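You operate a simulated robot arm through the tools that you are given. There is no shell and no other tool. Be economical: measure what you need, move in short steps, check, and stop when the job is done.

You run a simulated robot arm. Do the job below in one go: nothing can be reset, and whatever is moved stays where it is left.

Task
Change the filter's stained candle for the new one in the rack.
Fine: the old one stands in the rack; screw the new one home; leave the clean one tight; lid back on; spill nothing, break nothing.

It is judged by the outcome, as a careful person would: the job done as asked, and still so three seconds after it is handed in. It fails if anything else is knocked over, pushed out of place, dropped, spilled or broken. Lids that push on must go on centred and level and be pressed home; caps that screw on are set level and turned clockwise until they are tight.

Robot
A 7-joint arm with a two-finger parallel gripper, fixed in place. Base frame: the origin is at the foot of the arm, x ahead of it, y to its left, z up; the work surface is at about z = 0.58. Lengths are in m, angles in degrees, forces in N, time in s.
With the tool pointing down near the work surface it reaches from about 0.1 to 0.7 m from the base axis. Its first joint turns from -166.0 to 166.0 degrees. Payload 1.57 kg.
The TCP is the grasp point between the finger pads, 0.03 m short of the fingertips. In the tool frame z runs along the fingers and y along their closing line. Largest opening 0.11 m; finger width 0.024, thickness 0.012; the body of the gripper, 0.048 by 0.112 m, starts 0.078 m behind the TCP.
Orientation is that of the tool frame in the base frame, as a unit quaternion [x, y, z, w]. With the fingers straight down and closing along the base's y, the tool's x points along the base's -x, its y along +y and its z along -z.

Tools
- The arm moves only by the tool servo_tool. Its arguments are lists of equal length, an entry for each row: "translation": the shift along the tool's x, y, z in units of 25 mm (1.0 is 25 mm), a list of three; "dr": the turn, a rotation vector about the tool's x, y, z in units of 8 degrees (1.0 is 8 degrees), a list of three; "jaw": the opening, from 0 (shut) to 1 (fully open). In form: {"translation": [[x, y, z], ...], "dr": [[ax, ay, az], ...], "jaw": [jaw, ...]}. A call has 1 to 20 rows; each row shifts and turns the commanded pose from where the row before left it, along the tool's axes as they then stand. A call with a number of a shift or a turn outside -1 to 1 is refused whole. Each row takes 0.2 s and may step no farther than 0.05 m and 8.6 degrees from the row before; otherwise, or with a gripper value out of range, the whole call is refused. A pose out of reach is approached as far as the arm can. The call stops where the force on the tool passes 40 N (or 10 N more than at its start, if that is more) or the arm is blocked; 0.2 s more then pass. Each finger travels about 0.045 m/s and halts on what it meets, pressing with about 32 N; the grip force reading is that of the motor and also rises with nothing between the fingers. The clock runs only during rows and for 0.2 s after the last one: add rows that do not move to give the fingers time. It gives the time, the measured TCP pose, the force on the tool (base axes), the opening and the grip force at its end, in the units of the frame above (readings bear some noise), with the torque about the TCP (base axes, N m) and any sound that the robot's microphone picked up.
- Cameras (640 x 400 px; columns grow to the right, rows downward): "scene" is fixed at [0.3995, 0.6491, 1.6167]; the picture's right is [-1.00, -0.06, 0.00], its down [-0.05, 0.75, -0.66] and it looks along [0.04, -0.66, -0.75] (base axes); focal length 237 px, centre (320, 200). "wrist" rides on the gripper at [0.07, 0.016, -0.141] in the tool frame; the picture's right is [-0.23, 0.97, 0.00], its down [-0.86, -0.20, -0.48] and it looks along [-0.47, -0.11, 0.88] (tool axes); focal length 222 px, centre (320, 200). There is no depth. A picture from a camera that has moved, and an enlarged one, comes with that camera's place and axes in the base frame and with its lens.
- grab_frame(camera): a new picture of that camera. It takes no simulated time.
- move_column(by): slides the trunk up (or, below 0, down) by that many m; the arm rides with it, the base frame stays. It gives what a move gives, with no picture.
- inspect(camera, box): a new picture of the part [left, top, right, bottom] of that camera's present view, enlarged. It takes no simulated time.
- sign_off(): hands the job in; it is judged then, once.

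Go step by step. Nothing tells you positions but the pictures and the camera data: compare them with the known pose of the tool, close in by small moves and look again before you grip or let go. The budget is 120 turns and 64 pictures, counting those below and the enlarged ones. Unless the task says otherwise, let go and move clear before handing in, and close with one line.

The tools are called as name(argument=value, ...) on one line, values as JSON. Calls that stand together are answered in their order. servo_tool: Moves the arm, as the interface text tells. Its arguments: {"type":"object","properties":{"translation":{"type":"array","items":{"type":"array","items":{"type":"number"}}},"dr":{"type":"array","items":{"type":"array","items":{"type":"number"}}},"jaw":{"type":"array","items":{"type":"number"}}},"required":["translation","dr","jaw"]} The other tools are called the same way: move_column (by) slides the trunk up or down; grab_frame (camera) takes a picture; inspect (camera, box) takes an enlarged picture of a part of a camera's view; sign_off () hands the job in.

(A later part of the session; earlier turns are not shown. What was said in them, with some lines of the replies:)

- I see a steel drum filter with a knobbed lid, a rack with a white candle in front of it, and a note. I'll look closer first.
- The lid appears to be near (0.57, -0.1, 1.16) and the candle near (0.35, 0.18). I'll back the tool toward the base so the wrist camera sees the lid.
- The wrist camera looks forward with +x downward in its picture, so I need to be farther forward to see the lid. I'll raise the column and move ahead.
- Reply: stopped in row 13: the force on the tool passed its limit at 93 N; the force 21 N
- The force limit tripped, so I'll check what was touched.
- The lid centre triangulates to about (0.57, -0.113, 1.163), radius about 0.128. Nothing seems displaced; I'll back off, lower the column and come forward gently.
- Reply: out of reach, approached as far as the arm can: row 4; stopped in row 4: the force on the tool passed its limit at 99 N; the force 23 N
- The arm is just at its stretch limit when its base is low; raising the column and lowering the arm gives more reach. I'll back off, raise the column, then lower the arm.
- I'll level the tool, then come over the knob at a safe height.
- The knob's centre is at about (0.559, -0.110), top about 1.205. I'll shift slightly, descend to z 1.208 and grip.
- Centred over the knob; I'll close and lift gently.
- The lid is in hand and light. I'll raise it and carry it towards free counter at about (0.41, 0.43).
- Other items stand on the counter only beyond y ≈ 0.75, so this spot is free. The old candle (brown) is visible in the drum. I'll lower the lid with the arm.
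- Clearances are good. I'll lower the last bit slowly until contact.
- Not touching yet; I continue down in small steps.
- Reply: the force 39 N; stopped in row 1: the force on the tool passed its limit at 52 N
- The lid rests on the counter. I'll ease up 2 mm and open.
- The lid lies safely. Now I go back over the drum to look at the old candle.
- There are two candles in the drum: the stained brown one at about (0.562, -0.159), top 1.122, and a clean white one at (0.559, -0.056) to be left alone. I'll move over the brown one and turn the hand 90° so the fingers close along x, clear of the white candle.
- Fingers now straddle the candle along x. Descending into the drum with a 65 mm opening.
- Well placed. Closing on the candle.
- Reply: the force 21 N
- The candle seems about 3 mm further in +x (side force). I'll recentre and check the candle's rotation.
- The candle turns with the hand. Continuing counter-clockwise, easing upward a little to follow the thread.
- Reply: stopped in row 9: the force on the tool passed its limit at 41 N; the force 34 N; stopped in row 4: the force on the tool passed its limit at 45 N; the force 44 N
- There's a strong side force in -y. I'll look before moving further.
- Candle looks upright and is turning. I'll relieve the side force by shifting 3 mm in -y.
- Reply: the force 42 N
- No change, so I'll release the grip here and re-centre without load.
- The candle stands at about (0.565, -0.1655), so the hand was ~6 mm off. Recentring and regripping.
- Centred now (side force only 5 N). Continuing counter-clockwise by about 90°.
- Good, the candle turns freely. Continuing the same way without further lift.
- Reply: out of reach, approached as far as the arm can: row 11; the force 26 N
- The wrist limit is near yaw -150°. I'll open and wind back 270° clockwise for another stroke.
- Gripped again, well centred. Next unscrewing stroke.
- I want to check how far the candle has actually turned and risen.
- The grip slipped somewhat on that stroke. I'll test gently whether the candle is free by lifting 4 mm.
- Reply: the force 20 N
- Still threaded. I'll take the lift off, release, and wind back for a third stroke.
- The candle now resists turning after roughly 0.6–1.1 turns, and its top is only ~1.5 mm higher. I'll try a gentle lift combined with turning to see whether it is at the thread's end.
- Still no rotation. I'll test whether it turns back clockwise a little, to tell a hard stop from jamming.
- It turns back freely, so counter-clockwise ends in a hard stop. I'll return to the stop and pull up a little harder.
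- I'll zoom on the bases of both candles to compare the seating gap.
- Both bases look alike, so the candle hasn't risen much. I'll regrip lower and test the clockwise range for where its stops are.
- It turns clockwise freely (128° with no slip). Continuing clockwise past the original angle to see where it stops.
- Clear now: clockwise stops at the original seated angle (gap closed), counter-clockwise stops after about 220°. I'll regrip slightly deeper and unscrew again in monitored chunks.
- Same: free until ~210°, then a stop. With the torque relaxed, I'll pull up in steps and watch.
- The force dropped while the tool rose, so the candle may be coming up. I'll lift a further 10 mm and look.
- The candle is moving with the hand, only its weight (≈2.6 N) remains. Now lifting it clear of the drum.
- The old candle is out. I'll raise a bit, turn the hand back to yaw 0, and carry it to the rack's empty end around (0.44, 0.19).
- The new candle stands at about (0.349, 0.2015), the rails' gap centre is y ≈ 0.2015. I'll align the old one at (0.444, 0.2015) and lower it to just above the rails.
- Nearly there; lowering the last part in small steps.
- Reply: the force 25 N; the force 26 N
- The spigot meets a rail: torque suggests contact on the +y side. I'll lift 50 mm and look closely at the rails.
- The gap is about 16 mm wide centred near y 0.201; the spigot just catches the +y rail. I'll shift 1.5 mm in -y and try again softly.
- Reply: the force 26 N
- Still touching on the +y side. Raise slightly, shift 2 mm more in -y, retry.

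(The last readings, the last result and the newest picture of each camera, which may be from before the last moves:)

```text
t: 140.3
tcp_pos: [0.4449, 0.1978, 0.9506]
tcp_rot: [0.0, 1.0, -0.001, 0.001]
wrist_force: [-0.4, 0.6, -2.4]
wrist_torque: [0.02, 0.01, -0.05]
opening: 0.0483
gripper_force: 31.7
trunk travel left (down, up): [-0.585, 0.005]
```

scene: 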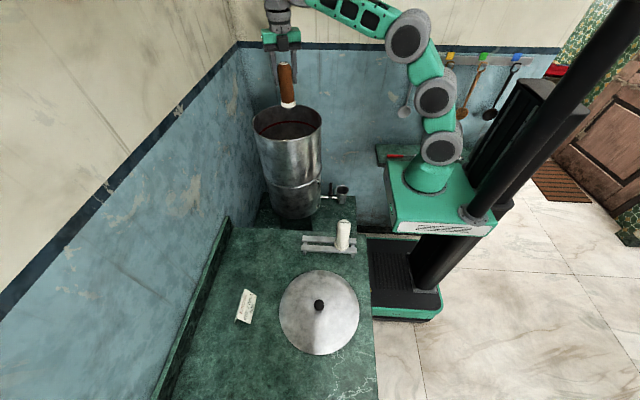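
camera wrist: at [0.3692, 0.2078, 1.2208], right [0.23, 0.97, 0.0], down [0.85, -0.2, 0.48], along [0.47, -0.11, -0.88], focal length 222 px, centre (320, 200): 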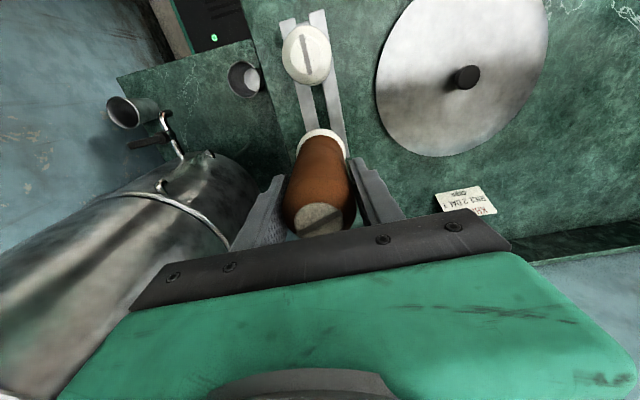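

The spigot has entered the gap. Continuing down until the flange rests on the rails.

servo_tool(translation=[[0, 0, 0.1], [0, 0, 0.1], [0, 0, 0]], dr=[[0, 0, 0], [0, 0, 0], [0, 0, 0]], jaw=[0, 0, 0])

servo_tool(translation=[[0, 0, 0.1], [0, 0, 0]], dr=[[0, 0, 0], [0, 0, 0]], jaw=[0, 0])

inspect(camera="scene", box=[290, 200, 370, 260])

```text
t: 141.1
tcp_pos: [0.4444, 0.1973, 0.9458]
tcp_rot: [0.0, 1.0, -0.001, 0.001]
wrist_force: [0.5, 0.9, -1.6]
wrist_torque: [0.12, -0.04, 0.05]
opening: 0.0481
gripper_force: 31.7
trunk travel left (down, up): [-0.585, 0.005]
```

```text
t: 141.7
tcp_pos: [0.4439, 0.1982, 0.9458]
tcp_rot: [0.0, 1.0, -0.001, 0.002]
wrist_force: [-1.9, -0.1, 17.2]
wrist_torque: [-0.17, 0.51, -0.04]
opening: 0.048
gripper_force: 32.3
trunk travel left (down, up): [-0.585, 0.005]
```

```text
6.67 times, centred on (330, 230) of scene
camera zoom: at [0.3995, 0.6491, 1.6167], right [-1.0, -0.06, 0.0], down [-0.05, 0.75, -0.66], along [0.04, -0.66, -0.75], focal length 1581 px, centre (253, 0)
```

zoom: 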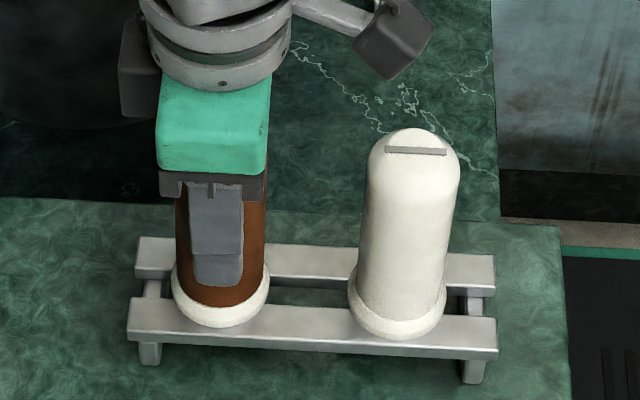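

Seated on the rails like its neighbour. Relieving pressure and releasing.

servo_tool(translation=[[0, 0, -0.08], [0, 0, 0], [0, 0, 0], [0, 0, 0], [0, 0, 0]], dr=[[0, 0, 0], [0, 0, 0], [0, 0, 0], [0, 0, 0], [0, 0, 0]], jaw=[0, 0.45, 0.5, 0.6, 0.62])

servo_tool(translation=[[0, 0, -0.3], [0, 0, -0.6], [0, 0, -1], [0, 0, -1], [0, 0, -1], [0, 0, -1], [0, 0, 0]], dr=[[0, 0, 0], [0, 0, 0], [0, 0, 0], [0, 0, 0], [0, 0, 0], [0, 0, 0], [0, 0, 0]], jaw=[0.62, 0.62, 0.65, 0.65, 0.65, 0.65, 0.65])

servo_tool(translation=[[0.95, 0.04, 0], [0.95, 0.04, 0], [0.95, 0.04, 0], [0.95, 0.02, 0], [0, 0, 0]], dr=[[0, 0, 0], [0, 0, 0], [0, 0, 0], [0, 0, 0], [0, 0, 0]], jaw=[0.6, 0.6, 0.6, 0.6, 0.6])

grab_frame(camera="wrist")

```text
t: 142.9
tcp_pos: [0.4445, 0.1988, 0.9455]
tcp_rot: [0.0, 1.0, -0.001, 0.001]
wrist_force: [1.0, 0.1, 0.4]
wrist_torque: [-0.01, 0.01, -0.01]
opening: 0.0681
gripper_force: 0.1
trunk travel left (down, up): [-0.585, 0.005]
```

```text
t: 144.5
tcp_pos: [0.4447, 0.1978, 1.0687]
tcp_rot: [0.0, 1.0, -0.001, 0.001]
wrist_force: [-0.4, -0.6, 0.4]
wrist_torque: [-0.04, 0.02, 0.0]
opening: 0.0715
gripper_force: 0.0
trunk travel left (down, up): [-0.585, 0.005]
```

```text
t: 145.7
tcp_pos: [0.3478, 0.2019, 1.0686]
tcp_rot: [0.0, 1.0, -0.001, 0.001]
wrist_force: [-0.3, 0.3, -1.3]
wrist_torque: [0.02, 0.02, -0.01]
opening: 0.0659
gripper_force: 0.1
trunk travel left (down, up): [-0.585, 0.005]
```

```text
11 pictures are left
camera wrist: at [0.2785, 0.2174, 1.2086], right [0.23, 0.97, 0.0], down [0.85, -0.2, 0.48], along [0.47, -0.11, -0.88], focal length 222 px, centre (320, 200)
```

wrist: 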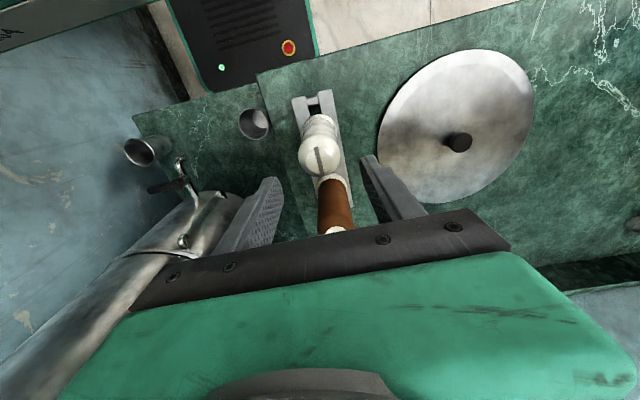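

The old candle stands upright. The new one is at about (0.3475, 0.2016), top ≈ 0.983; descending straight around it and gripping.

servo_tool(translation=[[0, 0, 1], [0, 0, 1], [0, 0, 1], [0, 0, 1], [0, 0, 0.7], [0, 0, 0], [0, 0, 0], [0, 0, 0], [0, 0, 0]], dr=[[0, 0, 0], [0, 0, 0], [0, 0, 0], [0, 0, 0], [0, 0, 0], [0, 0, 0], [0, 0, 0], [0, 0, 0], [0, 0, 0]], jaw=[0.6, 0.6, 0.6, 0.6, 0.6, 0.6, 0.5, 0.45, 0.45])

inspect(camera="wrist", box=[220, 80, 420, 260])

```text
t: 147.7
tcp_pos: [0.3492, 0.2018, 0.9507]
tcp_rot: [0.001, 1.0, -0.001, 0.002]
wrist_force: [-0.6, -0.1, -0.4]
wrist_torque: [0.0, 0.02, 0.02]
opening: 0.0503
gripper_force: 0.2
trunk travel left (down, up): [-0.585, 0.005]
```

```text
2.22 times, centred on (320, 170) of wrist
camera zoom: at [0.2786, 0.2174, 1.0906], right [0.23, 0.97, 0.0], down [0.85, -0.2, 0.48], along [0.47, -0.11, -0.88], focal length 494 px, centre (320, 267)
```

zoom: 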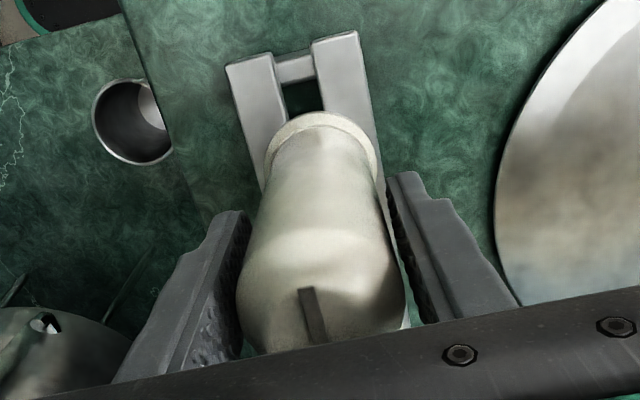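

Centred. Closing, then lifting straight up.

servo_tool(translation=[[0, 0, 0], [0, 0, 0], [0, 0, 0], [0, 0, -0.2], [0, 0, -0.4], [0, 0, -0.8], [0, 0, -1], [0, 0, -1], [0, 0, -1], [0, 0, -1], [0, 0, 0]], dr=[[0, 0, 0], [0, 0, 0], [0, 0, 0], [0, 0, 0], [0, 0, 0], [0, 0, 0], [0, 0, 0], [0, 0, 0], [0, 0, 0], [0, 0, 0], [0, 0, 0]], jaw=[0.2, 0, 0, 0, 0, 0, 0, 0, 0, 0, 0])

servo_tool(translation=[[0, 0, -1], [0, 0, -1], [0, 0, -1], [0, 0, -1], [0, 0, -1], [0, 0, -1], [0, 0, -1], [0, 0, -1], [0, 0, -1], [0, 0, -0.4], [0, 0, 0]], dr=[[0, 0, 0], [0, 0, 0], [0, 0, 0], [0, 0, 0], [0, 0, 0], [0, 0, 0], [0, 0, 0], [0, 0, 0], [0, 0, 0], [0, 0, 0], [0, 0, 0]], jaw=[0, 0, 0, 0, 0, 0, 0, 0, 0, 0, 0])

grab_frame(camera="scene")

```text
t: 150.1
tcp_pos: [0.3491, 0.2019, 1.0857]
tcp_rot: [-0.001, 1.0, -0.001, 0.001]
wrist_force: [0.3, -0.2, -2.8]
wrist_torque: [0.03, 0.01, 0.0]
opening: 0.0492
gripper_force: 31.7
trunk travel left (down, up): [-0.585, 0.005]
```

```text
t: 152.5
tcp_pos: [0.3479, 0.2022, 1.319]
tcp_rot: [0.0, 1.0, -0.001, 0.001]
wrist_force: [0.3, 0.6, -1.2]
wrist_torque: [0.02, 0.03, 0.0]
opening: 0.0493
gripper_force: 31.8
trunk travel left (down, up): [-0.585, 0.005]
```

```text
9 pictures are left
```

scene: 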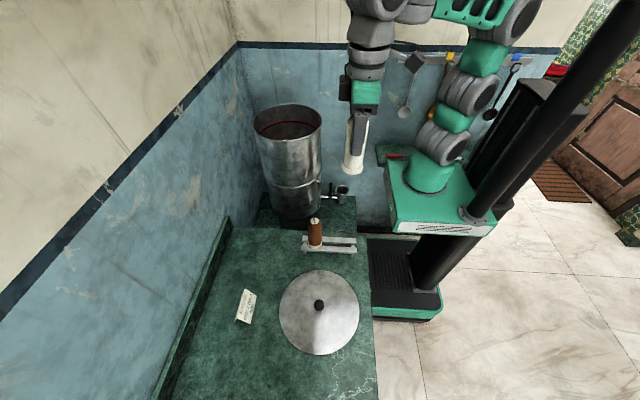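

Carrying the new candle over the drum to (0.5655, -0.1655) and winding the hand counter-clockwise to leave room for a full clockwise stroke.

servo_tool(translation=[[-0.58, -0.98, 0], [-0.58, -0.98, 0], [-0.58, -0.98, 0], [-0.58, -0.98, 0], [-0.58, -0.98, 0], [-0.58, -0.98, 0], [-0.58, -0.98, 0], [-0.58, -0.98, 0], [-0.58, -0.98, 0], [-0.58, -0.98, 0], [-0.58, -0.98, 0], [-0.58, -0.98, 0], [-0.58, -0.98, 0], [-0.58, -0.98, 0], [-0.58, -0.98, 0], [0, 0, 0]], dr=[[-0.014, 0.014, 0], [0, 0, 0], [0, 0, 0], [0, 0, 0], [0, 0, 0], [0, 0, 0], [0, 0, 0], [0, 0, 0], [0, 0, 0], [0, 0, 0], [0, 0, 0], [0, 0, 0], [0, 0, 0], [0, 0, 0], [0, 0, 0], [0, 0, 0]], jaw=[0, 0, 0, 0, 0, 0, 0, 0, 0, 0, 0, 0, 0, 0, 0, 0])

servo_tool(translation=[[0, 0, 0], [0, 0, 0], [0, 0, 0], [0, 0, 0], [0, 0, 0], [0, 0, 0], [0, 0, 0], [0, 0, 0], [0, 0, 0], [0, 0, 0], [0, 0, 0], [0, 0, 0], [0, 0, 0], [0, 0, 0], [0, 0, 0], [0, 0, 0], [0, 0, 0], [0, 0, 0]], dr=[[0, 0, -1], [0, 0, -1], [0, 0, -1], [0, 0, -1], [0, 0, -1], [0, 0, -1], [0, 0, -1], [0, 0, -1], [0, 0, -1], [0, 0, -1], [0, 0, -1], [0, 0, -1], [0, 0, -1], [0, 0, -1], [0, 0, -1], [0, 0, -1], [0, 0, -0.6], [0, 0, 0]], jaw=[0, 0, 0, 0, 0, 0, 0, 0, 0, 0, 0, 0, 0, 0, 0, 0, 0, 0])

```text
t: 155.9
tcp_pos: [0.5666, -0.1665, 1.321]
tcp_rot: [0.0, 1.0, 0.0, 0.0]
wrist_force: [-0.2, 0.1, -1.9]
wrist_torque: [0.02, 0.02, 0.01]
opening: 0.0494
gripper_force: 32.1
trunk travel left (down, up): [-0.585, 0.005]
```

```text
t: 159.7
tcp_pos: [0.5652, -0.1644, 1.3199]
tcp_rot: [0.916, -0.4, -0.001, 0.001]
wrist_force: [0.1, -0.7, -2.0]
wrist_torque: [-0.01, -0.01, 0.0]
opening: 0.0494
gripper_force: 32.1
trunk travel left (down, up): [-0.585, 0.005]
```

Descending to just above the seat.

servo_tool(translation=[[0, 0, 1], [0, 0, 1], [0, 0, 1], [0, 0, 1], [0, 0, 1], [0, 0, 1], [0, 0, 1], [0, 0, 1], [0, 0, 0]], dr=[[0, 0, 0], [0, 0, 0], [0, 0, 0], [0, 0, 0], [0, 0, 0], [0, 0, 0], [0, 0, 0], [0, 0, 0], [0, 0, 0]], jaw=[0, 0, 0, 0, 0, 0, 0, 0, 0])

servo_tool(translation=[[0, 0, 0.2], [0, 0, 0.1], [0, 0, 0.1], [0, 0, 0]], dr=[[0, 0, 0], [0, 0, 0], [0, 0, 0], [0, 0, 0]], jaw=[0, 0, 0, 0])

inspect(camera="wrist", box=[230, 80, 410, 250])

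```text
t: 161.7
tcp_pos: [0.5658, -0.1662, 1.1205]
tcp_rot: [0.917, -0.4, 0.0, 0.0]
wrist_force: [0.2, 0.6, -2.4]
wrist_torque: [-0.02, 0.02, 0.01]
opening: 0.0496
gripper_force: 32.1
trunk travel left (down, up): [-0.585, 0.005]
```

```text
t: 162.7
tcp_pos: [0.5661, -0.1658, 1.1113]
tcp_rot: [0.916, -0.4, -0.001, -0.001]
wrist_force: [0.8, -0.1, -2.4]
wrist_torque: [-0.02, -0.04, 0.01]
opening: 0.0497
gripper_force: 32.2
trunk travel left (down, up): [-0.585, 0.005]
```

```text
2.35 times, centred on (320, 165) of wrist
camera zoom: at [0.6011, -0.2283, 1.2505], right [-0.87, -0.49, 0.0], down [-0.43, 0.76, 0.48], along [-0.24, 0.42, -0.88], focal length 523 px, centre (320, 282)
```

zoom: 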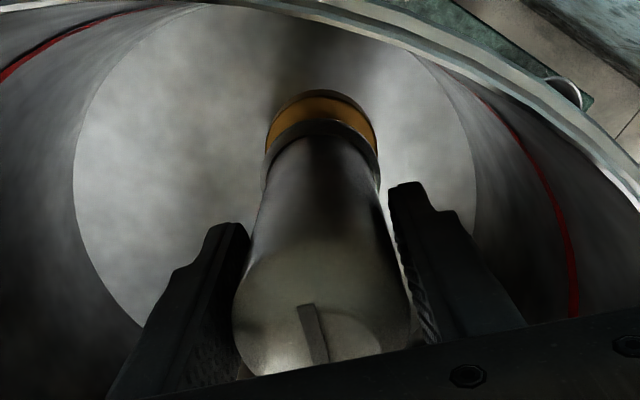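

Well aligned over the brass boss. Lowering softly.

servo_tool(translation=[[0, 0, 0.15], [0, 0, 0.15], [0, 0, 0.15], [0, 0, 0]], dr=[[0, 0, 0], [0, 0, 0], [0, 0, 0], [0, 0, 0]], jaw=[0, 0, 0, 0])

servo_tool(translation=[[0, 0, 0.15], [0, 0, 0.15], [0, 0, 0]], dr=[[0, 0, 0], [0, 0, 0], [0, 0, 0]], jaw=[0, 0, 0])

servo_tool(translation=[[0, 0, 0.1], [0, 0, 0.1], [0, 0, 0]], dr=[[0, 0, 0], [0, 0, 0], [0, 0, 0]], jaw=[0, 0, 0])

```text
t: 163.7
tcp_pos: [0.5658, -0.1658, 1.0994]
tcp_rot: [0.916, -0.4, -0.001, 0.0]
wrist_force: [0.7, -0.3, -3.0]
wrist_torque: [0.01, 0.0, 0.02]
opening: 0.0493
gripper_force: 32.0
trunk travel left (down, up): [-0.585, 0.005]
```

```text
t: 164.5
tcp_pos: [0.5654, -0.1664, 1.0944]
tcp_rot: [0.916, -0.401, 0.002, 0.001]
wrist_force: [-0.6, 0.1, 7.2]
wrist_torque: [0.14, 0.05, 0.03]
opening: 0.0492
gripper_force: 31.9
trunk travel left (down, up): [-0.585, 0.005]
```

```text
t: 165.3
tcp_pos: [0.5657, -0.1655, 1.0889]
tcp_rot: [0.917, -0.4, 0.002, -0.001]
wrist_force: [2.2, 1.4, 25.6]
wrist_torque: [-0.06, -0.2, -0.03]
opening: 0.0498
gripper_force: 32.2
trunk travel left (down, up): [-0.585, 0.005]
```

Contact. Now turning clockwise with light downward pressure.

servo_tool(translation=[[0, 0, 0], [0, 0, 0], [0, 0, 0], [0, 0, 0], [0, 0, 0], [0, 0, 0], [0, 0, 0], [0, 0, 0], [0, 0, 0], [0, 0, 0], [0, 0, 0]], dr=[[0, 0, 1], [0, 0, 1], [0, 0, 1], [0, 0, 1], [0, 0, 1], [0, 0, 1], [0, 0, 1], [0, 0, 1], [0, 0, 1], [0, 0, 1], [0, 0, 0]], jaw=[0, 0, 0, 0, 0, 0, 0, 0, 0, 0, 0])

servo_tool(translation=[[0, 0, 0], [0, 0, 0], [0, 0, 0], [0, 0, 0], [0, 0, 0], [0, 0, 0], [0, 0, 0], [0, 0, 0], [0, 0, 0], [0, 0, 0], [0, 0, 0]], dr=[[0, 0, 1], [0, 0, 1], [0, 0, 1], [0, 0, 1], [0, 0, 1], [0, 0, 1], [0, 0, 1], [0, 0, 1], [0, 0, 1], [0, 0, 1], [0, 0, 0]], jaw=[0, 0, 0, 0, 0, 0, 0, 0, 0, 0, 0])

servo_tool(translation=[[0, 0, 0], [0, 0, 0], [0, 0, 0], [0, 0, 0], [0, 0, 0], [0, 0, 0], [0, 0, 0], [0, 0, 0], [0, 0, 0], [0, 0, 0]], dr=[[0, 0, 1], [0, 0, 1], [0, 0, 1], [0, 0, 1], [0, 0, 1], [0, 0, 1], [0, 0, 1], [0, 0, 1], [0, 0, 1], [0, 0, 0]], jaw=[0, 0, 0, 0, 0, 0, 0, 0, 0, 0])

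```text
t: 167.7
tcp_pos: [0.5655, -0.1651, 1.0872]
tcp_rot: [-0.444, 0.896, -0.001, 0.0]
wrist_force: [2.4, 0.8, 23.9]
wrist_torque: [0.04, -0.02, -0.03]
opening: 0.0499
gripper_force: 32.3
trunk travel left (down, up): [-0.585, 0.005]
```

```text
t: 170.1
tcp_pos: [0.565, -0.1648, 1.0869]
tcp_rot: [0.237, 0.971, 0.0, -0.001]
wrist_force: [-2.3, 2.4, 12.7]
wrist_torque: [0.25, 0.38, -0.01]
opening: 0.0497
gripper_force: 31.8
trunk travel left (down, up): [-0.585, 0.005]
```

```text
t: 172.3
tcp_pos: [0.5655, -0.1657, 1.0875]
tcp_rot: [0.762, 0.648, 0.0, -0.001]
wrist_force: [-1.7, 4.3, -4.4]
wrist_torque: [0.53, 0.26, -0.01]
opening: 0.0496
gripper_force: 31.5
trunk travel left (down, up): [-0.585, 0.005]
```

It's threading in (it now pulls the hand down). Continuing clockwise.

servo_tool(translation=[[0, 0, 0.05], [0, 0, 0], [0, 0, 0], [0, 0, 0], [0, 0, 0], [0, 0, 0]], dr=[[0, 0, 1], [0, 0, 1], [0, 0, 1], [0, 0, 1], [0, 0, 1], [0, 0, 0]], jaw=[0, 0, 0, 0, 0, 0])

```text
t: 173.7
tcp_pos: [0.5662, -0.1658, 1.0852]
tcp_rot: [0.938, 0.346, 0.0, 0.001]
wrist_force: [0.8, -0.1, 5.0]
wrist_torque: [-0.03, -0.11, 0.48]
opening: 0.0488
gripper_force: 32.1
trunk travel left (down, up): [-0.585, 0.005]
```

Torque rises (0.48 Nm): it's reaching home. I'll regrip and give one more tightening turn to confirm.

servo_tool(translation=[[0, 0, 0], [0, 0, 0], [0, 0, 0], [0, 0, 0], [0, 0, 0], [0, 0, 0], [0, 0, 0], [0, 0, 0], [0, 0, 0], [0, 0, 0], [0, 0, 0], [0, 0, 0], [0, 0, 0], [0, 0, 0], [0, 0, 0], [0, 0, 0], [0, 0, 0], [0, 0, 0]], dr=[[0, 0, 0], [0, 0, 0], [0, 0, 0], [0, 0, -1], [0, 0, -1], [0, 0, -1], [0, 0, -1], [0, 0, -1], [0, 0, -1], [0, 0, -1], [0, 0, -1], [0, 0, -1], [0, 0, -1], [0, 0, 0], [0, 0, 0], [0, 0, 0], [0, 0, 0], [0, 0, 0]], jaw=[0.5, 0.6, 0.6, 0.6, 0.6, 0.6, 0.6, 0.6, 0.6, 0.6, 0.6, 0.6, 0.6, 0.6, 0.4, 0.2, 0, 0])

servo_tool(translation=[[0, 0, 0], [0, 0, 0], [0, 0, 0]], dr=[[0, 0, 1], [0, 0, 1], [0, 0, 0]], jaw=[0, 0, 0])

servo_tool(translation=[[0, 0, 0], [0, 0, 0], [0, 0, 0], [0, 0, 0], [0, 0, 0]], dr=[[0, 0, 1], [0, 0, 1], [0, 0, 1], [0, 0, 1], [0, 0, 0]], jaw=[0, 0, 0, 0, 0])

inspect(camera="wrist", box=[230, 50, 430, 250])

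```text
t: 177.5
tcp_pos: [0.5664, -0.1648, 1.0851]
tcp_rot: [0.494, 0.87, 0.001, -0.001]
wrist_force: [0.1, 0.1, -0.9]
wrist_torque: [0.02, 0.01, 0.0]
opening: 0.049
gripper_force: 31.8
trunk travel left (down, up): [-0.585, 0.005]
```

```text
t: 178.3
tcp_pos: [0.5657, -0.1652, 1.0867]
tcp_rot: [0.611, 0.792, 0.001, 0.0]
wrist_force: [-1.2, -0.3, 0.3]
wrist_torque: [-0.16, -0.03, 0.42]
opening: 0.0479
gripper_force: 32.0
trunk travel left (down, up): [-0.585, 0.005]
```

```text
t: 179.5
tcp_pos: [0.5652, -0.166, 1.0854]
tcp_rot: [0.806, 0.593, 0.0, -0.001]
wrist_force: [-2.5, 0.4, 3.6]
wrist_torque: [0.33, 0.12, 0.49]
opening: 0.0478
gripper_force: 31.8
trunk travel left (down, up): [-0.585, 0.005]
```

```text
2.00 times, centred on (330, 150) of wrist
camera zoom: at [0.6009, -0.1042, 1.2255], right [0.86, -0.51, 0.0], down [-0.45, -0.76, 0.48], along [-0.24, -0.41, -0.88], focal length 444 px, centre (300, 300)
```

zoom: 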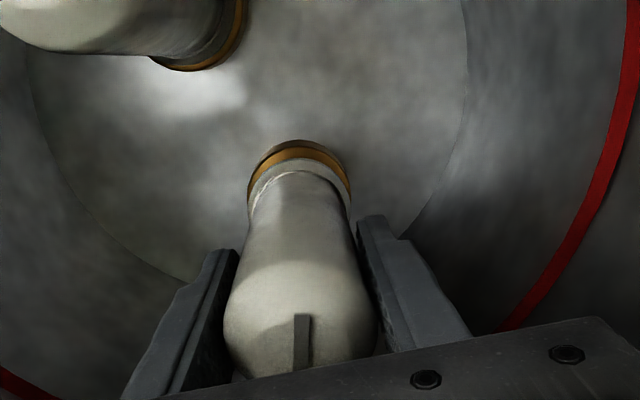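

It's tight: torque saturates and the flange is seated without gap. Releasing, lifting out, and heading for the lid.

servo_tool(translation=[[0, 0, 0], [0, 0, 0], [0, 0, 0], [0, 0, -0.5], [0, 0, -1], [0, 0, -1], [0, 0, -1], [0, 0, -1], [0, 0, -1], [0, 0, -1], [0, 0, -1], [0, 0, -1], [0, 0, 0]], dr=[[0, 0, -0.3], [0, 0, 0], [0, 0, 0], [0, 0, 0], [0, 0, 0], [0, 0, 0], [0, 0, 0], [0, 0, 0], [0, 0, 0], [0, 0, 0], [0, 0, 0], [0, 0, 0], [0, 0, 0]], jaw=[0.4, 0.55, 0.6, 0.6, 0.6, 0.6, 0.6, 0.6, 0.6, 0.6, 0.6, 0.6, 0.6])

servo_tool(translation=[[0, 0, 0], [0, 0, 0], [0, 0, 0], [0, 0, 0], [0, 0, 0], [0, 0, 0], [0, 0, 0], [0, 0, 0], [0, 0, 0], [0, 0, 0], [0, 0, 0], [0, 0, 0], [0, 0, 0], [0, 0, 0], [0, 0, 0]], dr=[[0, 0, -0.94], [0, 0, -0.94], [0, 0, -0.94], [0, 0, -0.94], [0, 0, -0.94], [0, 0, -0.94], [0, 0, -0.94], [0, 0, -0.94], [0, 0, -0.94], [0, 0, -0.94], [0, 0, -0.94], [0, 0, -0.94], [0, 0, -0.94], [0, 0, -0.91], [0, 0, 0]], jaw=[0.6, 0.6, 0.6, 0.6, 0.6, 0.6, 0.6, 0.6, 0.6, 0.6, 0.6, 0.6, 0.6, 0.6, 0.6])

grab_frame(camera="wrist")

```text
t: 182.3
tcp_pos: [0.5664, -0.1658, 1.2986]
tcp_rot: [0.792, 0.61, 0.0, 0.0]
wrist_force: [-0.6, -0.5, 0.6]
wrist_torque: [0.01, -0.01, 0.0]
opening: 0.0662
gripper_force: 0.2
trunk travel left (down, up): [-0.585, 0.005]
```

```text
t: 185.5
tcp_pos: [0.5653, -0.1657, 1.298]
tcp_rot: [-0.003, 1.0, 0.0, 0.0]
wrist_force: [-0.1, -0.1, 0.1]
wrist_torque: [0.0, 0.0, -0.03]
opening: 0.0659
gripper_force: 0.0
trunk travel left (down, up): [-0.585, 0.005]
```

```text
6 pictures are left
camera wrist: at [0.4954, -0.1501, 1.438], right [0.22, 0.98, 0.0], down [0.86, -0.2, 0.48], along [0.47, -0.11, -0.88], focal length 222 px, centre (320, 200)
```

wrist: 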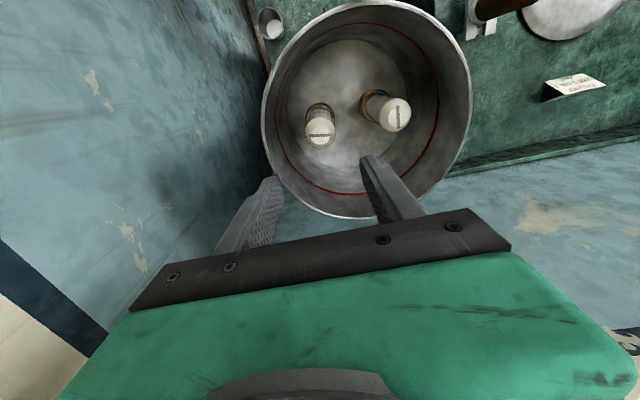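

Both candles stand straight. Going to the lid now.

servo_tool(translation=[[0.259, 0.995, 0], [0.259, 0.995, 0], [0.259, 0.995, 0], [0.259, 0.995, 0], [0.259, 0.995, 0], [0.259, 0.995, 0], [0.259, 0.995, 0], [0.259, 0.995, 0], [0.259, 0.995, 0], [0.259, 0.995, 0], [0.259, 0.995, 0], [0.259, 0.995, 0], [0.259, 0.995, 0], [0.259, 0.995, 0], [0.259, 0.995, 0], [0.259, 0.995, 0], [0.259, 0.995, 0], [0.259, 0.995, 0], [0, 0, 0]], dr=[[0, 0, 0.04], [0, 0, 0], [0, 0, 0], [0, 0, 0], [0, 0, 0], [0, 0, 0], [0, 0, 0], [0, 0, 0], [0, 0, 0], [0, 0, 0], [0, 0, 0], [0, 0, 0], [0, 0, 0], [0, 0, 0], [0, 0, 0], [0, 0, 0], [0, 0, 0], [0, 0, 0], [0, 0, 0]], jaw=[0.6, 0.6, 0.6, 0.6, 0.6, 0.6, 0.6, 0.6, 0.6, 0.6, 0.6, 0.6, 0.6, 0.6, 0.6, 0.6, 0.6, 0.6, 0.6])

servo_tool(translation=[[0.259, 0.995, 0], [0.259, 0.995, 0], [0.259, 0.995, 0], [0.259, 0.995, 0], [0.259, 0.995, 0], [0.259, 0.915, 0], [0, 0, 1], [0, 0, 1], [0, 0, 1], [0, 0, 1], [0, 0, 1], [0, 0, 1], [0, 0, 1], [0, 0, 1], [0, 0, 1], [0, 0, 1], [0, 0, 1], [0, 0, 1], [0, 0, 1], [0, 0, 1]], dr=[[0, 0, 0], [0, 0, 0], [0, 0, 0], [0, 0, 0], [0, 0, 0], [0, 0, 0], [0, 0, 0], [0, 0, 0], [0, 0, 0], [0, 0, 0], [0, 0, 0], [0, 0, 0], [0, 0, 0], [0, 0, 0], [0, 0, 0], [0, 0, 0], [0, 0, 0], [0, 0, 0], [0, 0, 0], [0, 0, 0]], jaw=[0.6, 0.6, 0.6, 0.6, 0.6, 0.6, 0.6, 0.6, 0.6, 0.6, 0.6, 0.6, 0.6, 0.6, 0.6, 0.6, 0.6, 0.6, 0.6, 0.6])

grab_frame(camera="wrist")

```text
t: 189.5
tcp_pos: [0.4496, 0.2823, 1.298]
tcp_rot: [0.001, 1.0, 0.001, 0.0]
wrist_force: [-0.3, 0.6, 0.6]
wrist_torque: [0.01, 0.01, -0.02]
opening: 0.0662
gripper_force: 0.2
trunk travel left (down, up): [-0.585, 0.005]
```

```text
t: 193.7
tcp_pos: [0.4098, 0.4303, 0.9474]
tcp_rot: [0.001, 1.0, 0.0, 0.0]
wrist_force: [0.1, 0.2, 0.3]
wrist_torque: [0.01, 0.01, -0.01]
opening: 0.066
gripper_force: 0.1
trunk travel left (down, up): [-0.585, 0.005]
```

```text
5 pictures are left
camera wrist: at [0.3404, 0.4467, 1.0873], right [0.23, 0.97, 0.0], down [0.85, -0.2, 0.48], along [0.47, -0.11, -0.88], focal length 222 px, centre (320, 200)
```

wrist: 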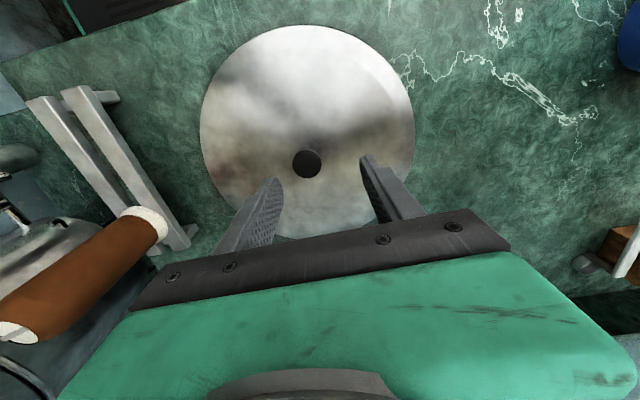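

The knob sits at about (0.414, 0.416), so I shift there, descend to 0.871 and grip.

servo_tool(translation=[[-0.16, -0.57, 0], [0, 0, 1], [0, 0, 1], [0, 0, 0.6], [0, 0, 0.44], [0, 0, 0]], dr=[[0, 0, 0], [0, 0, 0], [0, 0, 0], [0, 0, 0], [0, 0, 0], [0, 0, 0]], jaw=[0.6, 0.6, 0.6, 0.6, 0.6, 0.6])

inspect(camera="wrist", box=[240, 120, 400, 250])

```text
t: 195.1
tcp_pos: [0.4143, 0.417, 0.872]
tcp_rot: [0.001, 1.0, -0.001, 0.0]
wrist_force: [0.1, -0.3, -0.2]
wrist_torque: [-0.04, -0.01, 0.0]
opening: 0.0658
gripper_force: 0.1
trunk travel left (down, up): [-0.585, 0.005]
```

```text
3.08 times, centred on (320, 185) of wrist
camera zoom: at [0.3443, 0.4322, 1.012], right [0.23, 0.97, 0.0], down [0.85, -0.2, 0.48], along [0.47, -0.11, -0.88], focal length 684 px, centre (320, 246)
```

zoom: 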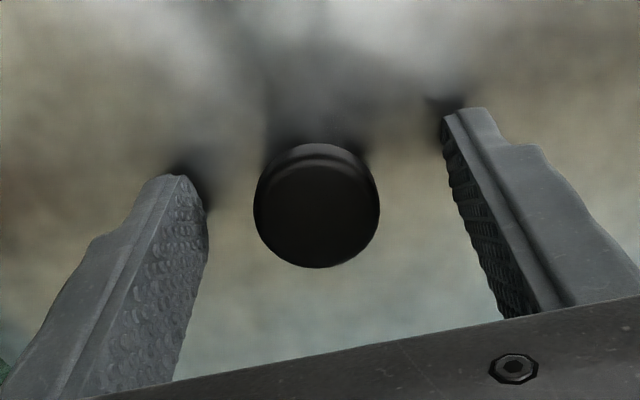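

Small correction, then close and lift.

servo_tool(translation=[[0.12, -0.05, 0], [0, 0, 0], [0, 0, 0], [0, 0, 0], [0, 0, 0], [0, 0, 0]], dr=[[0, 0, 0], [0, 0, 0], [0, 0, 0], [0, 0, 0], [0, 0, 0], [0, 0, 0]], jaw=[0.6, 0.4, 0.2, 0, 0, 0])

servo_tool(translation=[[0, 0, -0.3], [0, 0, -0.6], [0, 0, -1], [0, 0, -1], [0, 0, -1], [0, 0, -1], [0, 0, -1], [0, 0, -1], [0, 0, -1], [0, 0, -1], [0, 0, -1], [0, 0, -1], [0, 0, -1], [0, 0, -1], [0, 0, -1], [0, 0, -1], [0, 0, -1], [0, 0, -1], [0, 0, 0]], dr=[[0, 0, 0], [0, 0, 0], [0, 0, 0], [0, 0, 0], [0, 0, 0], [0, 0, 0], [0, 0, 0], [0, 0, 0], [0, 0, 0], [0, 0, 0], [0, 0, 0], [0, 0, 0], [0, 0, 0], [0, 0, 0], [0, 0, 0], [0, 0, 0], [0, 0, 0], [0, 0, 0], [0, 0, 0]], jaw=[0, 0, 0, 0, 0, 0, 0, 0, 0, 0, 0, 0, 0, 0, 0, 0, 0, 0, 0])

```text
t: 196.5
tcp_pos: [0.4115, 0.4149, 0.8719]
tcp_rot: [0.0, 1.0, -0.001, 0.0]
wrist_force: [-0.6, -1.0, 0.2]
wrist_torque: [0.0, 0.02, 0.07]
opening: 0.0299
gripper_force: 32.1
trunk travel left (down, up): [-0.585, 0.005]
```

```text
t: 200.5
tcp_pos: [0.4113, 0.4149, 1.2948]
tcp_rot: [0.001, 1.0, 0.0, 0.0]
wrist_force: [-0.2, -0.3, -1.8]
wrist_torque: [-0.01, 0.0, -0.01]
opening: 0.0301
gripper_force: 31.6
trunk travel left (down, up): [-0.585, 0.005]
```

Lid in hand. Carrying it back over the drum.

servo_tool(translation=[[-0.2685, -0.956, 0], [-0.2685, -0.956, 0], [-0.2685, -0.956, 0], [-0.2685, -0.956, 0], [-0.2685, -0.956, 0], [-0.2685, -0.956, 0], [-0.2685, -0.956, 0], [-0.2685, -0.956, 0], [-0.2685, -0.956, 0], [-0.2685, -0.956, 0], [-0.2685, -0.956, 0], [-0.2685, -0.956, 0], [-0.2685, -0.956, 0], [-0.2685, -0.956, 0], [-0.2685, -0.956, 0], [-0.2685, -0.956, 0], [-0.2685, -0.956, 0], [-0.2685, -0.956, 0], [0, 0, 0]], dr=[[0, 0, 0], [0, 0, 0], [0, 0, 0], [0, 0, 0], [0, 0, 0], [0, 0, 0], [0, 0, 0], [0, 0, 0], [0, 0, 0], [0, 0, 0], [0, 0, 0], [0, 0, 0], [0, 0, 0], [0, 0, 0], [0, 0, 0], [0, 0, 0], [0, 0, 0], [0, 0, 0], [0, 0, 0]], jaw=[0, 0, 0, 0, 0, 0, 0, 0, 0, 0, 0, 0, 0, 0, 0, 0, 0, 0, 0])

servo_tool(translation=[[-0.2685, -0.956, 0], [-0.2685, -0.956, 0], [-0.2685, -0.956, 0], [-0.2685, -0.956, 0], [0, 0, 1], [0, 0, 0.8], [0, 0, 0]], dr=[[0, 0, 0], [0, 0, 0], [0, 0, 0], [0, 0, 0], [0, 0, 0], [0, 0, 0], [0, 0, 0]], jaw=[0, 0, 0, 0, 0, 0, 0])

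inspect(camera="scene", box=[230, 60, 390, 160])

```text
t: 204.5
tcp_pos: [0.5316, -0.0167, 1.2948]
tcp_rot: [0.001, 1.0, 0.0, 0.0]
wrist_force: [0.3, -0.1, -2.4]
wrist_torque: [0.02, 0.03, 0.02]
opening: 0.03
gripper_force: 32.3
trunk travel left (down, up): [-0.585, 0.005]
```

```text
t: 206.1
tcp_pos: [0.5572, -0.1114, 1.2493]
tcp_rot: [0.0, 1.0, 0.001, -0.001]
wrist_force: [0.3, 0.4, -2.3]
wrist_torque: [0.0, 0.06, -0.04]
opening: 0.0298
gripper_force: 31.8
trunk travel left (down, up): [-0.585, 0.005]
```

```text
4.00 times, centred on (310, 110) of scene
camera zoom: at [0.3995, 0.6491, 1.6167], right [-1.0, -0.06, 0.0], down [-0.05, 0.75, -0.66], along [0.04, -0.66, -0.75], focal length 949 px, centre (360, 560)
```

zoom: 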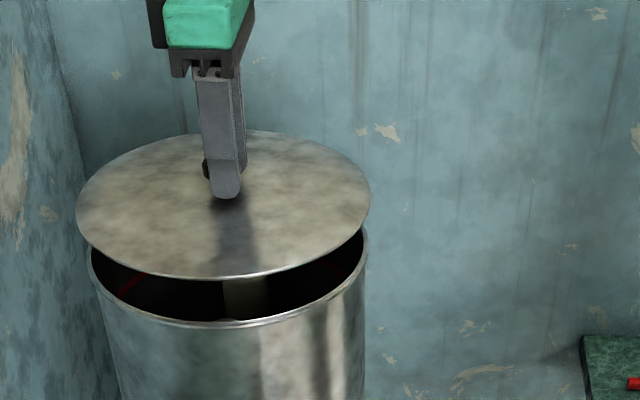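

Lid lines up as when it was lifted. Lowering slowly.

servo_tool(translation=[[0, 0, 0.6], [0, 0, 0.5], [0, 0, 0.2], [0, 0, 0]], dr=[[0, 0, 0], [0, 0, 0], [0, 0, 0], [0, 0, 0]], jaw=[0, 0, 0, 0])

servo_tool(translation=[[0, 0, 0.1], [0, 0, 0.1], [0, 0, 0]], dr=[[0, 0, 0], [0, 0, 0], [0, 0, 0]], jaw=[0, 0, 0])

```text
t: 207.1
tcp_pos: [0.5586, -0.1109, 1.217]
tcp_rot: [0.001, 1.0, 0.0, -0.001]
wrist_force: [0.4, 0.5, -2.3]
wrist_torque: [0.02, -0.01, 0.03]
opening: 0.0302
gripper_force: 32.4
trunk travel left (down, up): [-0.585, 0.005]
```

```text
t: 207.9
tcp_pos: [0.5591, -0.1117, 1.2124]
tcp_rot: [0.001, 1.0, 0.0, 0.0]
wrist_force: [-0.4, -0.5, -1.6]
wrist_torque: [-0.01, 0.02, -0.01]
opening: 0.0298
gripper_force: 32.3
trunk travel left (down, up): [-0.585, 0.005]
```

servo_tool(translation=[[0, 0, 0.1], [0, 0, 0.1], [0, 0, 0]], dr=[[0, 0, 0], [0, 0, 0], [0, 0, 0]], jaw=[0, 0, 0])

servo_tool(translation=[[0, 0, 0.08], [0, 0, 0]], dr=[[0, 0, 0], [0, 0, 0]], jaw=[0, 0])

```text
t: 208.7
tcp_pos: [0.5592, -0.112, 1.2098]
tcp_rot: [0.001, 1.0, 0.0, 0.002]
wrist_force: [2.7, -1.4, 14.4]
wrist_torque: [0.02, 0.63, 0.04]
opening: 0.03
gripper_force: 32.0
trunk travel left (down, up): [-0.585, 0.005]
```

```text
t: 209.3
tcp_pos: [0.5578, -0.1113, 1.2074]
tcp_rot: [0.0, 1.0, 0.0, 0.002]
wrist_force: [5.0, -2.3, 22.9]
wrist_torque: [-0.05, -0.29, 0.01]
opening: 0.0305
gripper_force: 32.1
trunk travel left (down, up): [-0.585, 0.005]
```

It meets the rim at the original height. I'll release, then press the knob from above to make sure it's home.

servo_tool(translation=[[0, 0, -0.08], [0, 0, 0], [0, 0, 0], [0, 0, 0], [0, 0, -0.3], [0, 0, -0.6], [0, 0, -1], [0, 0, 0], [0, 0, 0], [0, 0, 0], [0, 0, 0], [0, 0, 0], [0, 0, 0]], dr=[[0, 0, 0], [0, 0, 0], [0, 0, 0], [0, 0, 0], [0, 0, 0], [0, 0, 0], [0, 0, 0], [0, 0, 0], [0, 0, 0], [0, 0, 0], [0, 0, 0], [0, 0, 0], [0, 0, 0]], jaw=[0, 0.3, 0.5, 0.6, 0.6, 0.6, 0.6, 0.4, 0.2, 0, 0, 0, 0])

inspect(camera="scene", box=[230, 60, 390, 160])

```text
t: 212.1
tcp_pos: [0.5577, -0.1109, 1.2564]
tcp_rot: [0.001, 1.0, 0.0, 0.0]
wrist_force: [-0.1, -0.1, -0.6]
wrist_torque: [0.0, 0.0, -0.02]
opening: 0.0001
gripper_force: 21.6
trunk travel left (down, up): [-0.585, 0.005]
```

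```text
4.00 times, centred on (310, 110) of scene
camera zoom: at [0.3995, 0.6491, 1.6167], right [-1.0, -0.06, 0.0], down [-0.05, 0.75, -0.66], along [0.04, -0.66, -0.75], focal length 949 px, centre (360, 560)
```

zoom: 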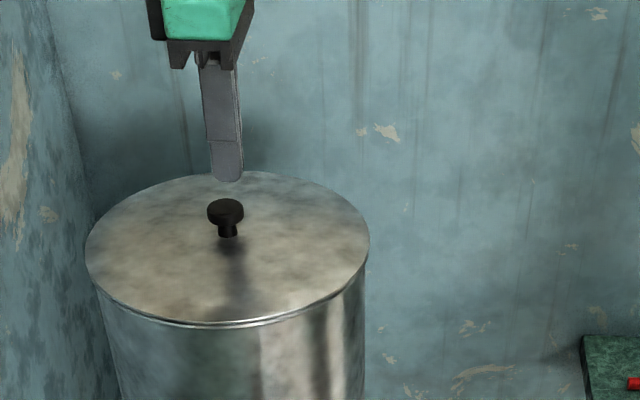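

The lid looks exactly as at the start. A gentle press on the knob to confirm.

servo_tool(translation=[[0, 0, 0.5], [0, 0, 0.3], [0, 0, 0.08], [0, 0, 0]], dr=[[0, 0, 0], [0, 0, 0], [0, 0, 0], [0, 0, 0]], jaw=[0, 0, 0, 0])

servo_tool(translation=[[0, 0, 0.06], [0, 0, 0.05], [0, 0, 0]], dr=[[0, 0, 0], [0, 0, 0], [0, 0, 0]], jaw=[0, 0, 0])

```text
t: 213.1
tcp_pos: [0.5587, -0.1117, 1.2325]
tcp_rot: [0.001, 1.0, 0.0, 0.0]
wrist_force: [-0.1, 0.2, 0.2]
wrist_torque: [0.0, -0.01, 0.01]
opening: 0.0
gripper_force: 21.0
trunk travel left (down, up): [-0.585, 0.005]
```

```text
t: 213.9
tcp_pos: [0.559, -0.1111, 1.2294]
tcp_rot: [0.001, 1.0, 0.001, 0.0]
wrist_force: [-0.5, 0.5, -0.4]
wrist_torque: [-0.01, -0.04, -0.01]
opening: 0.0002
gripper_force: 21.4
trunk travel left (down, up): [-0.585, 0.005]
```

servo_tool(translation=[[0, 0, 0.1], [0, 0, 0.08], [0, 0, 0]], dr=[[0, 0, 0], [0, 0, 0], [0, 0, 0]], jaw=[0, 0, 0])

servo_tool(translation=[[0, 0, 0.06], [0, 0, 0.06], [0, 0, 0]], dr=[[0, 0, 0], [0, 0, 0], [0, 0, 0]], jaw=[0, 0, 0])

```text
t: 214.7
tcp_pos: [0.558, -0.1117, 1.2297]
tcp_rot: [0.001, 1.0, -0.001, 0.004]
wrist_force: [4.9, -1.2, 30.5]
wrist_torque: [-0.07, 0.12, 0.11]
opening: 0.0
gripper_force: 21.4
trunk travel left (down, up): [-0.585, 0.005]
```

```text
t: 215.1
tcp_pos: [0.5597, -0.1117, 1.2292]
tcp_rot: [0.0, 1.0, -0.002, 0.006]
wrist_force: [-0.7, -0.6, 8.3]
wrist_torque: [-0.03, 0.03, -0.03]
opening: 0.0001
gripper_force: 21.5
trunk travel left (down, up): [-0.585, 0.005]
stopped in row 2: the force on the tool passed its limit at 42 N (the readings are from after the stop); the commanded pose is now the measured one
```

The lid took 40 N without moving, so it's home. Backing away and taking a last look.

servo_tool(translation=[[0, 0, -0.5], [0, 0, -1], [0.6, 0, -0.6], [1, 0, 0], [1, 0, 0], [1, 0, 0], [1, 0, 0], [1, 0, 0], [1, 0, 0], [0, 0, 0]], dr=[[0, 0, 0], [0, 0, 0], [0, 0, 0], [0, 0, 0], [0, 0, 0], [0, 0, 0], [0, 0, 0], [0, 0, 0], [0, 0, 0], [0, 0, 0]], jaw=[0, 0, 0, 0, 0, 0, 0, 0, 0, 0])

grab_frame(camera="scene")

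```text
t: 217.3
tcp_pos: [0.3931, -0.111, 1.278]
tcp_rot: [0.0, 1.0, -0.002, 0.004]
wrist_force: [0.0, 0.3, -0.7]
wrist_torque: [0.0, 0.0, -0.01]
opening: 0.0
gripper_force: 21.5
trunk travel left (down, up): [-0.585, 0.005]
```

```text
1 pictures are left
```

scene: 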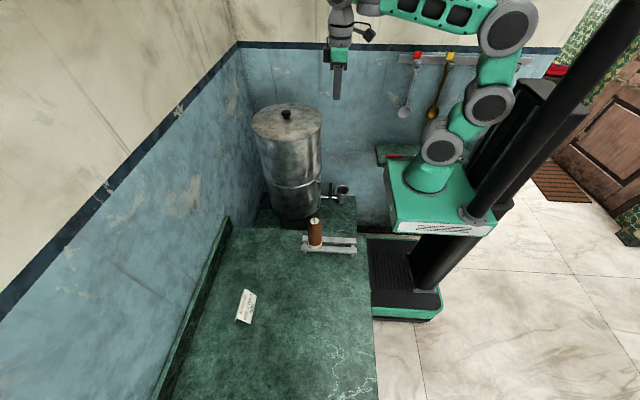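

The lid is on level, the old candle stands in the rack, and nothing else has moved. I'm handing in.

sign_off()

```text
The job is handed in.
```

The stained candle now stands upright in the rack. The new one is screwed in tight, the clean candle beside it was left untouched, the lid is back on level and pressed home, and I saw nothing spilled, broken or knocked over.
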